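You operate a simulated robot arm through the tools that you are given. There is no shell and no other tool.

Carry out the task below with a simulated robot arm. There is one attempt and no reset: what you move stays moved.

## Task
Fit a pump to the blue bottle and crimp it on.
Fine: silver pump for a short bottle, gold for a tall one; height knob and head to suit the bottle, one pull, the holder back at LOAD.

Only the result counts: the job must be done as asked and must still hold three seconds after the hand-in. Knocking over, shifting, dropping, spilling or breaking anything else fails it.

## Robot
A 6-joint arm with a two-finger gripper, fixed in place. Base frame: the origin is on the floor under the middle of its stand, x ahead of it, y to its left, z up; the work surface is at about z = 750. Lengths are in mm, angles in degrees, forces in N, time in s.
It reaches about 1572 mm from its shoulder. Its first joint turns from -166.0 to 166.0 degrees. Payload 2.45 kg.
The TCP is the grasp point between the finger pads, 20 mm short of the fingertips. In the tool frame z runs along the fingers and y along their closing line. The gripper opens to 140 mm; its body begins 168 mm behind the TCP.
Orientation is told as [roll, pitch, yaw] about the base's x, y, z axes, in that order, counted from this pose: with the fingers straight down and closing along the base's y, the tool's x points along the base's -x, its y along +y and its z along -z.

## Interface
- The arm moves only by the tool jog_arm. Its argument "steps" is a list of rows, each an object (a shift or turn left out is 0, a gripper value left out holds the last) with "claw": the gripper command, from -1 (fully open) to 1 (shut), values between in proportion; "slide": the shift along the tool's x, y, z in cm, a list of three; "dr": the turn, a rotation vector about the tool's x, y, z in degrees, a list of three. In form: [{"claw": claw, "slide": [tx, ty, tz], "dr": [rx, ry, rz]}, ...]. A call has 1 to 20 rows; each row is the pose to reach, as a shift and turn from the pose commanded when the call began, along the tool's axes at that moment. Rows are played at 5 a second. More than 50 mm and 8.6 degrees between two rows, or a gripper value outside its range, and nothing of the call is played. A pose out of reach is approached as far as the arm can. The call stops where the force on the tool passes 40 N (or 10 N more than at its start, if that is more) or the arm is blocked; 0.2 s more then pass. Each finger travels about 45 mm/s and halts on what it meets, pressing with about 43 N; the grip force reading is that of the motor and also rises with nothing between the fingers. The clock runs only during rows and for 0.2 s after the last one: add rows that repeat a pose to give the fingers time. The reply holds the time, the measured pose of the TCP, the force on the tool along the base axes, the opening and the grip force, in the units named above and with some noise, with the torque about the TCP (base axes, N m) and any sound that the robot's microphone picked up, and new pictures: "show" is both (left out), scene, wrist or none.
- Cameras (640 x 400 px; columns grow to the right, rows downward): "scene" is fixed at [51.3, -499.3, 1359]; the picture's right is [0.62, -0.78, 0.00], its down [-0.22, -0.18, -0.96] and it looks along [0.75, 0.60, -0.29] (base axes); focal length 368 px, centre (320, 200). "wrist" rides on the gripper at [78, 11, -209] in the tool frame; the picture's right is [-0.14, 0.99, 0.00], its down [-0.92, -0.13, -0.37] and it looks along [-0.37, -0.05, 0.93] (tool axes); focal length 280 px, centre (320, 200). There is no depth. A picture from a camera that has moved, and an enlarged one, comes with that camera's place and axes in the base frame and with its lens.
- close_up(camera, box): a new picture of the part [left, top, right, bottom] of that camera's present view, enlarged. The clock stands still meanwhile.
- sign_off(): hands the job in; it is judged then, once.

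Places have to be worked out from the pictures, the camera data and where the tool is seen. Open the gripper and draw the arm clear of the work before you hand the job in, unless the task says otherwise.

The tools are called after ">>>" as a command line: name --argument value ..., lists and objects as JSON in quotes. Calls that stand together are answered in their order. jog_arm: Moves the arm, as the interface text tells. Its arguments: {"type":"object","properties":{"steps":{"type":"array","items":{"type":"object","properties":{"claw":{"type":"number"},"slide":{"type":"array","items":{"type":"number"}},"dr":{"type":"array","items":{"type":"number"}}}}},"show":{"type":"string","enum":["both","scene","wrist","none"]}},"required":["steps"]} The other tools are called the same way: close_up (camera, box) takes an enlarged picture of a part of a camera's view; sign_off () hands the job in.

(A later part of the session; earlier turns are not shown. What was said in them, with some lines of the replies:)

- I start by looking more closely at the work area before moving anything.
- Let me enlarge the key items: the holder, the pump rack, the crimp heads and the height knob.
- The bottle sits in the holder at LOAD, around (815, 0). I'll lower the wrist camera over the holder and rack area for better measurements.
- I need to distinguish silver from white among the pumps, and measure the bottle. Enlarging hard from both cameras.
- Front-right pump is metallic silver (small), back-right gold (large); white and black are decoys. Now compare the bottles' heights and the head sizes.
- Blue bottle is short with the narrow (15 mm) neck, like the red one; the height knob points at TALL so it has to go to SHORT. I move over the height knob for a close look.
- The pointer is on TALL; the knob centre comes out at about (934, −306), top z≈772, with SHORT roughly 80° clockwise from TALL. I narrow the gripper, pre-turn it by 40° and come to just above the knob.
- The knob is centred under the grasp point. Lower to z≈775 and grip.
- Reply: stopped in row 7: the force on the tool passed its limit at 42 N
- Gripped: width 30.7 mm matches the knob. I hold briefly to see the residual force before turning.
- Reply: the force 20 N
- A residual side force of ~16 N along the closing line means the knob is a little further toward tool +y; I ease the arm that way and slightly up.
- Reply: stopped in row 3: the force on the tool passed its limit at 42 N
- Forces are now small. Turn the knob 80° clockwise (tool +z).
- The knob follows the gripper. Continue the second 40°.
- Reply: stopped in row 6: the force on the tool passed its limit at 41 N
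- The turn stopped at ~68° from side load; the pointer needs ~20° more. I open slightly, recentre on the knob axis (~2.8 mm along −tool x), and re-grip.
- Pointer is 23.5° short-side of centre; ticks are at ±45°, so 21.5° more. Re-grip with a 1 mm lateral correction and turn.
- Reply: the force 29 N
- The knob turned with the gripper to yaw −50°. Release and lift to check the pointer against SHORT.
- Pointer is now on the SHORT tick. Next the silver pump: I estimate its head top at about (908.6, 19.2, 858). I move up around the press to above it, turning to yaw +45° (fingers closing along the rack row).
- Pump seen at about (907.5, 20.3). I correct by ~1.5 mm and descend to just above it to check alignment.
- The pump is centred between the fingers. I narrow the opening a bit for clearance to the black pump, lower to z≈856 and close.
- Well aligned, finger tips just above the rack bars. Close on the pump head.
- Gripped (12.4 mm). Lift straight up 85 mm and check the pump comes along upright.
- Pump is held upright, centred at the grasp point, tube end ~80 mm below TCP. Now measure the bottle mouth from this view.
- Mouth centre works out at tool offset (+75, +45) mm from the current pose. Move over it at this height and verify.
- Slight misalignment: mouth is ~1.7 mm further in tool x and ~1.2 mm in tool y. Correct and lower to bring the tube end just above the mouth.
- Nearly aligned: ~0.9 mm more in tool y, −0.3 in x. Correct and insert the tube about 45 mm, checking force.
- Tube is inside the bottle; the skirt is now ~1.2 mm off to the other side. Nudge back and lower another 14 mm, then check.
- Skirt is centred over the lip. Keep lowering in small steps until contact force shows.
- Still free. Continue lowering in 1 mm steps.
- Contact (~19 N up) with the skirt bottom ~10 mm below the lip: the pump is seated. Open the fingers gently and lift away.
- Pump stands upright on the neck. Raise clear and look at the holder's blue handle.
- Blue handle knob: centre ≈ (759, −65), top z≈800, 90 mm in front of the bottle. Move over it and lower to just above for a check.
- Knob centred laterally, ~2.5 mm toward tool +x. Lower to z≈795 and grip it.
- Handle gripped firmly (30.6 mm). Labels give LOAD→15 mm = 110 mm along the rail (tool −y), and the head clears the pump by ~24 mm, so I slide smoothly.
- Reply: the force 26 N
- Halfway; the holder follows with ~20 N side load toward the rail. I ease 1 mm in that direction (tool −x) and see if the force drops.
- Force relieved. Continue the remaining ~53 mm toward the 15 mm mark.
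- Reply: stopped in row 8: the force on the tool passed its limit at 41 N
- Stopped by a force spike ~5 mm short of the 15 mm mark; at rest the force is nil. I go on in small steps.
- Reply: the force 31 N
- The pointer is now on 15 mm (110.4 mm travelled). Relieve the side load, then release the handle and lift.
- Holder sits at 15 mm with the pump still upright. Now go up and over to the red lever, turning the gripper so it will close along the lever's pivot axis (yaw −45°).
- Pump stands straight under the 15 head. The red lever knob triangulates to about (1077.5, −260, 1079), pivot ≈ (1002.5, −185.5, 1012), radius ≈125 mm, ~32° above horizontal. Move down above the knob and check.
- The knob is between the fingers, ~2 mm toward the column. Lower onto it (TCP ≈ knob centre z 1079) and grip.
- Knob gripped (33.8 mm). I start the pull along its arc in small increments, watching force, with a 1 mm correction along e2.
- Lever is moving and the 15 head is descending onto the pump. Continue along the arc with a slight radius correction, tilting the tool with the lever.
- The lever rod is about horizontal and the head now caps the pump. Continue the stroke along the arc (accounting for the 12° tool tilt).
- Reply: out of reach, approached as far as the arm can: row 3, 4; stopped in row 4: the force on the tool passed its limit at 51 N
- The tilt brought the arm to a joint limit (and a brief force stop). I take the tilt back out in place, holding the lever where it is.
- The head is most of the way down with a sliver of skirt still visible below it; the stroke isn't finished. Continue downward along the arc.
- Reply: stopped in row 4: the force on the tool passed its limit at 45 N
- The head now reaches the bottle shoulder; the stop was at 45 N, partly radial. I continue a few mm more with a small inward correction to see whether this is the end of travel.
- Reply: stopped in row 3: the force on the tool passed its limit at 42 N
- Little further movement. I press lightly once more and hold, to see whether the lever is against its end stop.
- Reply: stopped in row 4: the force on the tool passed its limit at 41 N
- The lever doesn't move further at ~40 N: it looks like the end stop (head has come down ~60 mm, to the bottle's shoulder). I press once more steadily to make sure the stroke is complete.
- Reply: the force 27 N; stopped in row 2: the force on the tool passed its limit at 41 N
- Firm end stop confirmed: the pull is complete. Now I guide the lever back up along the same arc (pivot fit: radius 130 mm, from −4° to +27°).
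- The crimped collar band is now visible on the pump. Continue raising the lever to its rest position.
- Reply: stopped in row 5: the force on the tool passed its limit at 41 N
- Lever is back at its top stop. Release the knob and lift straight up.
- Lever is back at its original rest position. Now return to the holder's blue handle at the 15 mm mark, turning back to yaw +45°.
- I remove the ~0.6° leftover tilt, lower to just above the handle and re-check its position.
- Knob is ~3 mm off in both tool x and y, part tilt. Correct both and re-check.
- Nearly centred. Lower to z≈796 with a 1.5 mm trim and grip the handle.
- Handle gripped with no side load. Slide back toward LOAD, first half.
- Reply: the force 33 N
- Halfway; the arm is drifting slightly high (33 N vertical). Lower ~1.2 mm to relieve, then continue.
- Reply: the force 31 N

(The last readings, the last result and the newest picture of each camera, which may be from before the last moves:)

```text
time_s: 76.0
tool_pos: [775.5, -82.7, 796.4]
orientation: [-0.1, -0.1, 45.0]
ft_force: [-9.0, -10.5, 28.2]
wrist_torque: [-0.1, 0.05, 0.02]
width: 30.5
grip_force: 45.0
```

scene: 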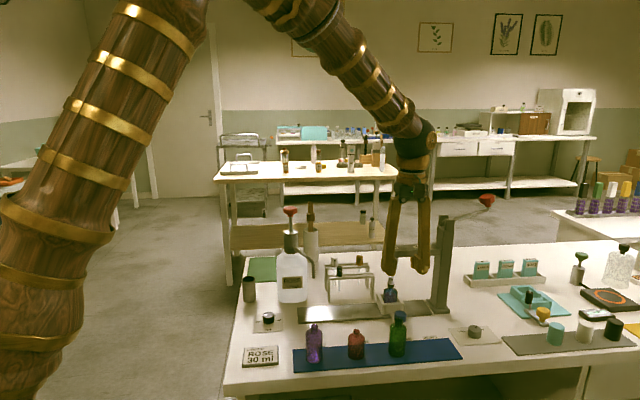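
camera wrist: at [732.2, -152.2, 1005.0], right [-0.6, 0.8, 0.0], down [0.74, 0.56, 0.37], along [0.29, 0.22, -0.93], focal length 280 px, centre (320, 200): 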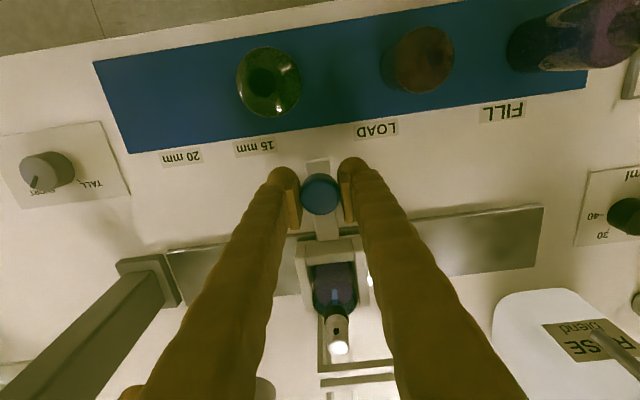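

Now slightly low; relieve (up ~1 mm, tool x +0.5 mm) and continue 18 mm, then check the label alignment.

>>> jog_arm --steps '[{"claw": 0.6, "slide": [0.05, 0, -0.08]}, {"slide": [0.05, 0.3, -0.08]}, {"slide": [0.05, 0.8, -0.08]}, {"slide": [0.05, 1.3, -0.08]}, {"slide": [0.05, 1.8, -0.08]}, {"slide": [0.05, 1.8, -0.08]}]' --show "wrist"

>>> close_up --camera "wrist" --box '[250, 110, 390, 250]'

```text
time_s: 77.4
tool_pos: [761.2, -69.4, 796.4]
orientation: [0.0, 0.1, 44.9]
ft_force: [7.1, 8.9, -7.3]
wrist_torque: [0.1, -0.04, 0.01]
width: 30.5
grip_force: 44.8
camera wrist: at [698.3, -118.3, 1005.0], right [-0.6, 0.8, 0.0], down [0.74, 0.56, 0.37], along [0.29, 0.22, -0.93], focal length 280 px, centre (320, 200)
```

wrist: 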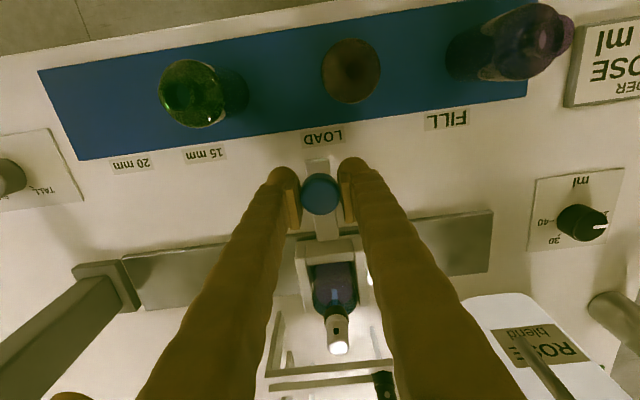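

```text
2.86 times, centred on (320, 180) of wrist
camera zoom: at [698.3, -118.3, 1005.0], right [-0.6, 0.8, 0.0], down [0.74, 0.56, 0.37], along [0.29, 0.22, -0.93], focal length 801 px, centre (320, 257)
```

zoom: 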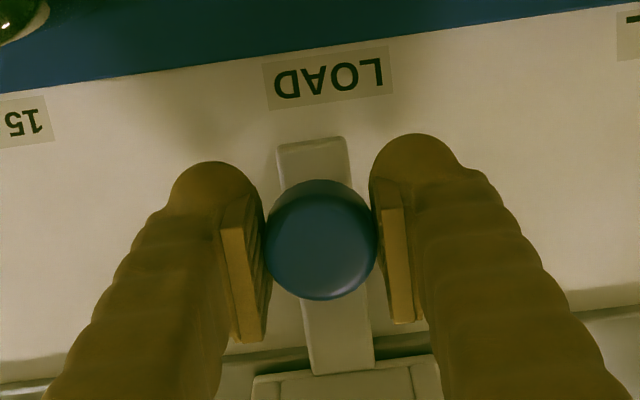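

LOAD label still ~7 mm further along (compared with the original picture). Move the last 7 mm.

>>> jog_arm --steps '[{"claw": 0.6, "slide": [-0.04, 0.2, 0.03]}, {"slide": [-0.04, 0.5, 0.03]}, {"slide": [-0.04, 0.72, 0.03]}, {"slide": [-0.04, 0.72, 0.03]}]' --show "wrist"

>>> close_up --camera "wrist" --box '[250, 110, 390, 250]'

```text
time_s: 78.4
tool_pos: [755.3, -64.3, 795.7]
orientation: [0.0, -0.1, 44.8]
ft_force: [-8.6, -8.8, 24.3]
wrist_torque: [-0.13, 0.08, 0.0]
width: 30.5
grip_force: 44.9
camera wrist: at [692.8, -113.0, 1004.9], right [-0.6, 0.8, 0.0], down [0.74, 0.56, 0.37], along [0.3, 0.22, -0.93], focal length 280 px, centre (320, 200)
```

wrist: 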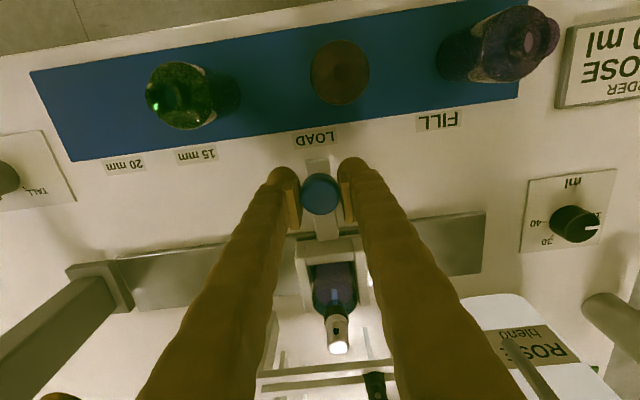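

```text
2.86 times, centred on (320, 180) of wrist
camera zoom: at [692.8, -113.0, 1004.9], right [-0.6, 0.8, 0.0], down [0.74, 0.56, 0.37], along [0.3, 0.22, -0.93], focal length 801 px, centre (320, 257)
```

zoom: 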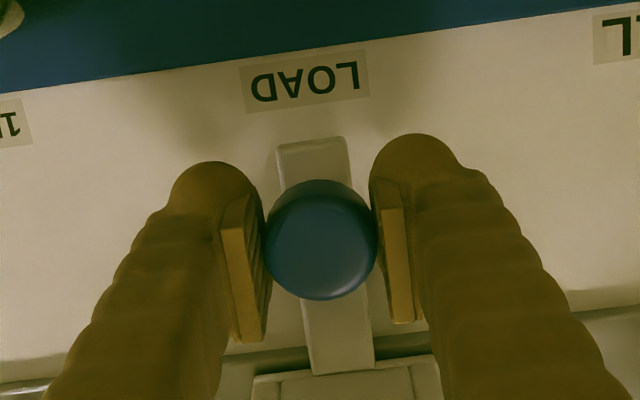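

The LOAD label is exactly where it was at the start relative to the handle. Relieve the load, release and lift clear.

>>> jog_arm --steps '[{"claw": 0.6, "slide": [0.04, 0, -0.07]}, {"claw": 0.6, "slide": [0.04, 0, -0.07]}, {"claw": 0.4, "slide": [0.04, 0, -0.07]}, {"claw": 0.2, "slide": [0.04, 0, -0.07]}, {"claw": 0.2, "slide": [0.04, 0, -0.07]}, {"claw": 0.2, "slide": [0.04, 0, -2.5]}, {"claw": 0.2, "slide": [0.04, 0, -6]}, {"claw": 0.2, "slide": [0.04, 0, -10]}, {"claw": 0.2, "slide": [0.04, 0, -10]}]' --show "both"

>>> close_up --camera "wrist" --box '[240, 60, 400, 260]'

>>> close_up --camera "scene" --box '[315, 245, 395, 345]'

```text
time_s: 80.4
tool_pos: [755.8, -65.2, 895.8]
orientation: [-0.1, 0.0, 44.9]
ft_force: [0.4, -0.6, -0.4]
wrist_torque: [0.01, 0.0, -0.01]
width: 56.0
grip_force: 0.0
camera wrist: at [693.2, -114.2, 1103.1], right [-0.6, 0.8, 0.0], down [0.74, 0.56, 0.37], along [0.3, 0.22, -0.93], focal length 280 px, centre (320, 200)
```

scene: 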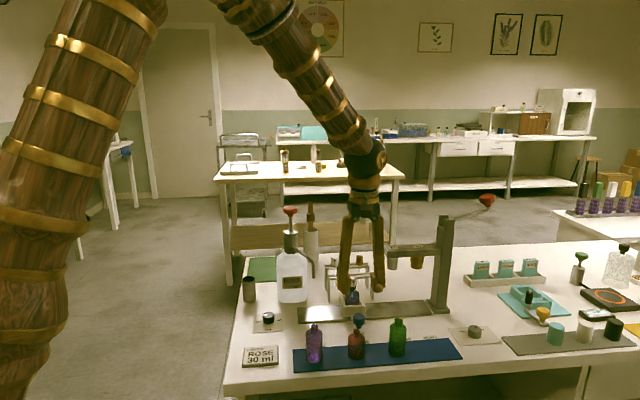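
wrist: 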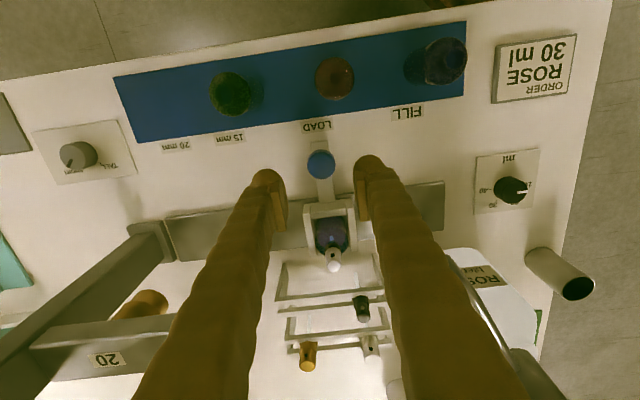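

```text
2.00 times, centred on (320, 160) of wrist
camera zoom: at [693.2, -114.2, 1103.1], right [-0.6, 0.8, 0.0], down [0.74, 0.56, 0.37], along [0.3, 0.22, -0.93], focal length 561 px, centre (320, 280)
```

zoom: 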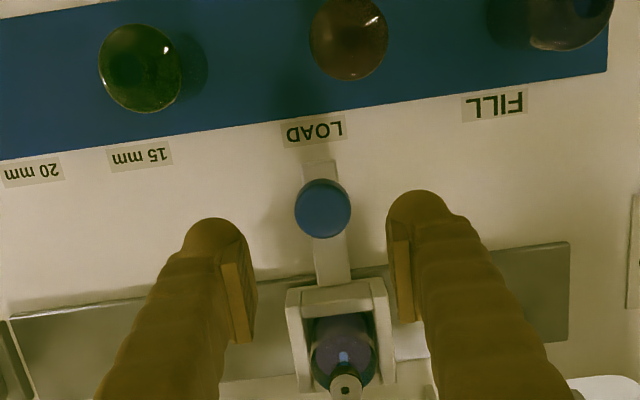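

```text
4.00 times, centred on (355, 295) of scene
camera zoom: at [51.3, -499.3, 1359.0], right [0.62, -0.78, 0.0], down [-0.22, -0.18, -0.96], along [0.75, 0.6, -0.29], focal length 1471 px, centre (180, -180)
```

zoom: 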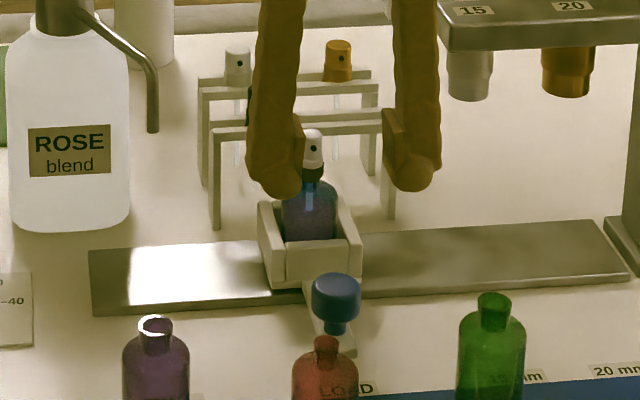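

Holder is at LOAD. Draw the arm up and away with the gripper open, then inspect the final state.

>>> jog_arm --steps '[{"claw": 0.0, "slide": [0, 0, -4]}, {"claw": -0.3, "slide": [0, 0, -8]}, {"claw": -0.6, "slide": [0, 0, -12]}, {"claw": -1, "slide": [0, 0, -16]}, {"claw": -1, "slide": [0, 0, -20]}, {"claw": -1, "slide": [0, 0, -24]}, {"claw": -1, "slide": [1, 0, -28]}, {"claw": -1, "slide": [3, 0, -32]}, {"claw": -1, "slide": [6, 0, -35]}, {"claw": -1, "slide": [9, 0, -37]}, {"claw": -1, "slide": [12, 0, -38]}, {"claw": -1, "slide": [12, 0, -38]}]' --show "both"

>>> close_up --camera "scene" --box '[220, 180, 400, 380]'

>>> close_up --camera "scene" --box '[335, 265, 375, 325]'

>>> close_up --camera "scene" --box '[380, 180, 640, 380]'

```text
time_s: 83.0
tool_pos: [671.1, -145.9, 1274.0]
orientation: [-0.1, 0.1, 44.9]
ft_force: [0.0, 0.4, -0.1]
wrist_torque: [0.01, 0.03, 0.0]
width: 140.1
grip_force: 0.1
camera wrist: at [606.7, -196.1, 1483.6], right [-0.6, 0.8, 0.0], down [0.74, 0.56, 0.37], along [0.29, 0.22, -0.93], focal length 280 px, centre (320, 200)
```

scene: 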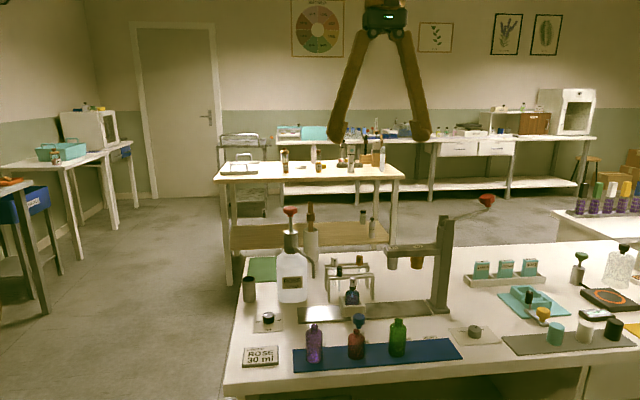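
wrist: 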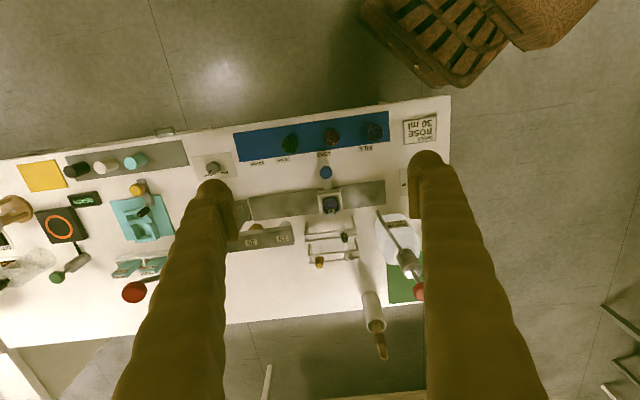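

```text
2.00 times, centred on (310, 280) of scene
camera zoom: at [51.3, -499.3, 1359.0], right [0.62, -0.78, 0.0], down [-0.22, -0.18, -0.96], along [0.75, 0.6, -0.29], focal length 736 px, centre (340, 40)
```

zoom: 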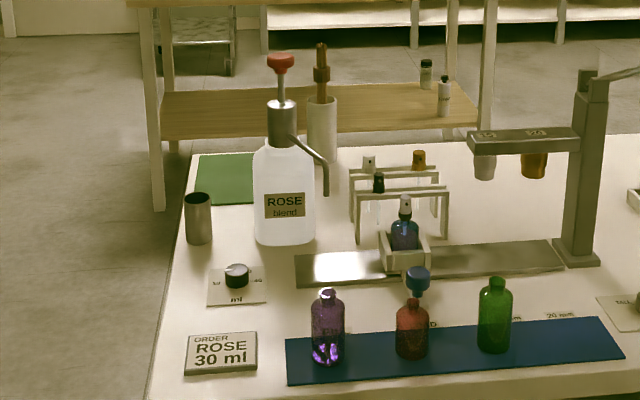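

```text
6.67 times, centred on (355, 295) of scene
camera zoom: at [51.3, -499.3, 1359.0], right [0.62, -0.78, 0.0], down [-0.22, -0.18, -0.96], along [0.75, 0.6, -0.29], focal length 2452 px, centre (87, -433)
```

zoom: 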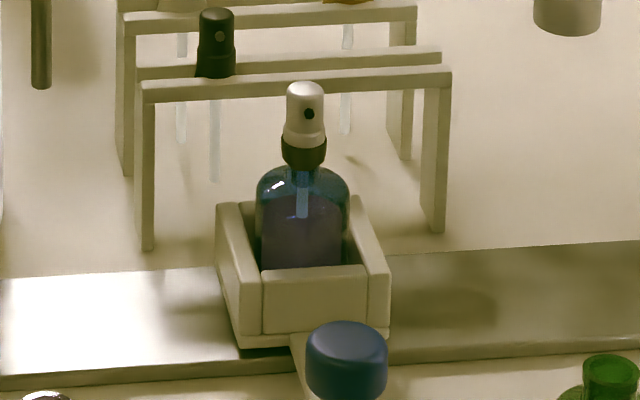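

```text
2.00 times, centred on (510, 280) of scene
camera zoom: at [51.3, -499.3, 1359.0], right [0.62, -0.78, 0.0], down [-0.22, -0.18, -0.96], along [0.75, 0.6, -0.29], focal length 736 px, centre (-60, 40)
```

zoom: 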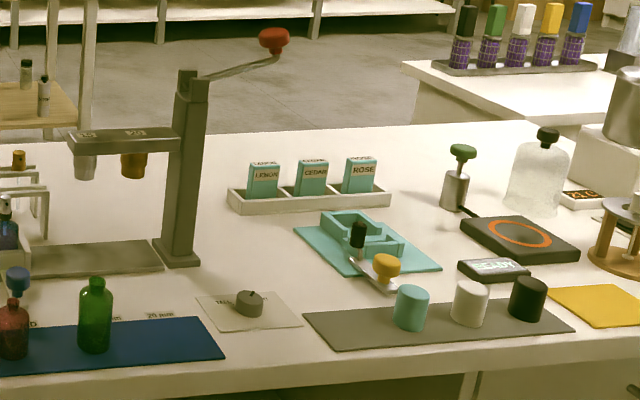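

Final check: silver pump crimped on the blue bottle, holder back at LOAD (same image position as at the start), height knob on SHORT, lever at rest, nothing else disturbed, arm clear and gripper open. Handing in.

>>> sign_off

```text
The job is handed in.
```

The blue bottle has the silver pump fitted and crimped on. The hand-in gave no pass or fail result.

- **Choice of parts:** The blue bottle is short with a narrow neck, so I used the small silver pump, turned the height knob from TALL to SHORT, and used the 15 mm head.
- **Crimp:** I took the lever down once to its end stop, then guided it back up to rest. The downstroke stopped partway when the arm hit its force and joint limits; I straightened the tool with the lever held where it was and carried on down. I read it as a single pull, but the stops are worth knowing. A dark crimped band now shows around the pump collar.
- **Final state:** The holder is back at LOAD, in the same spot in the pictures as at the start. The pump stands upright, and nothing else in view looks moved or knocked over. The gripper is open and the arm is clear of the work.
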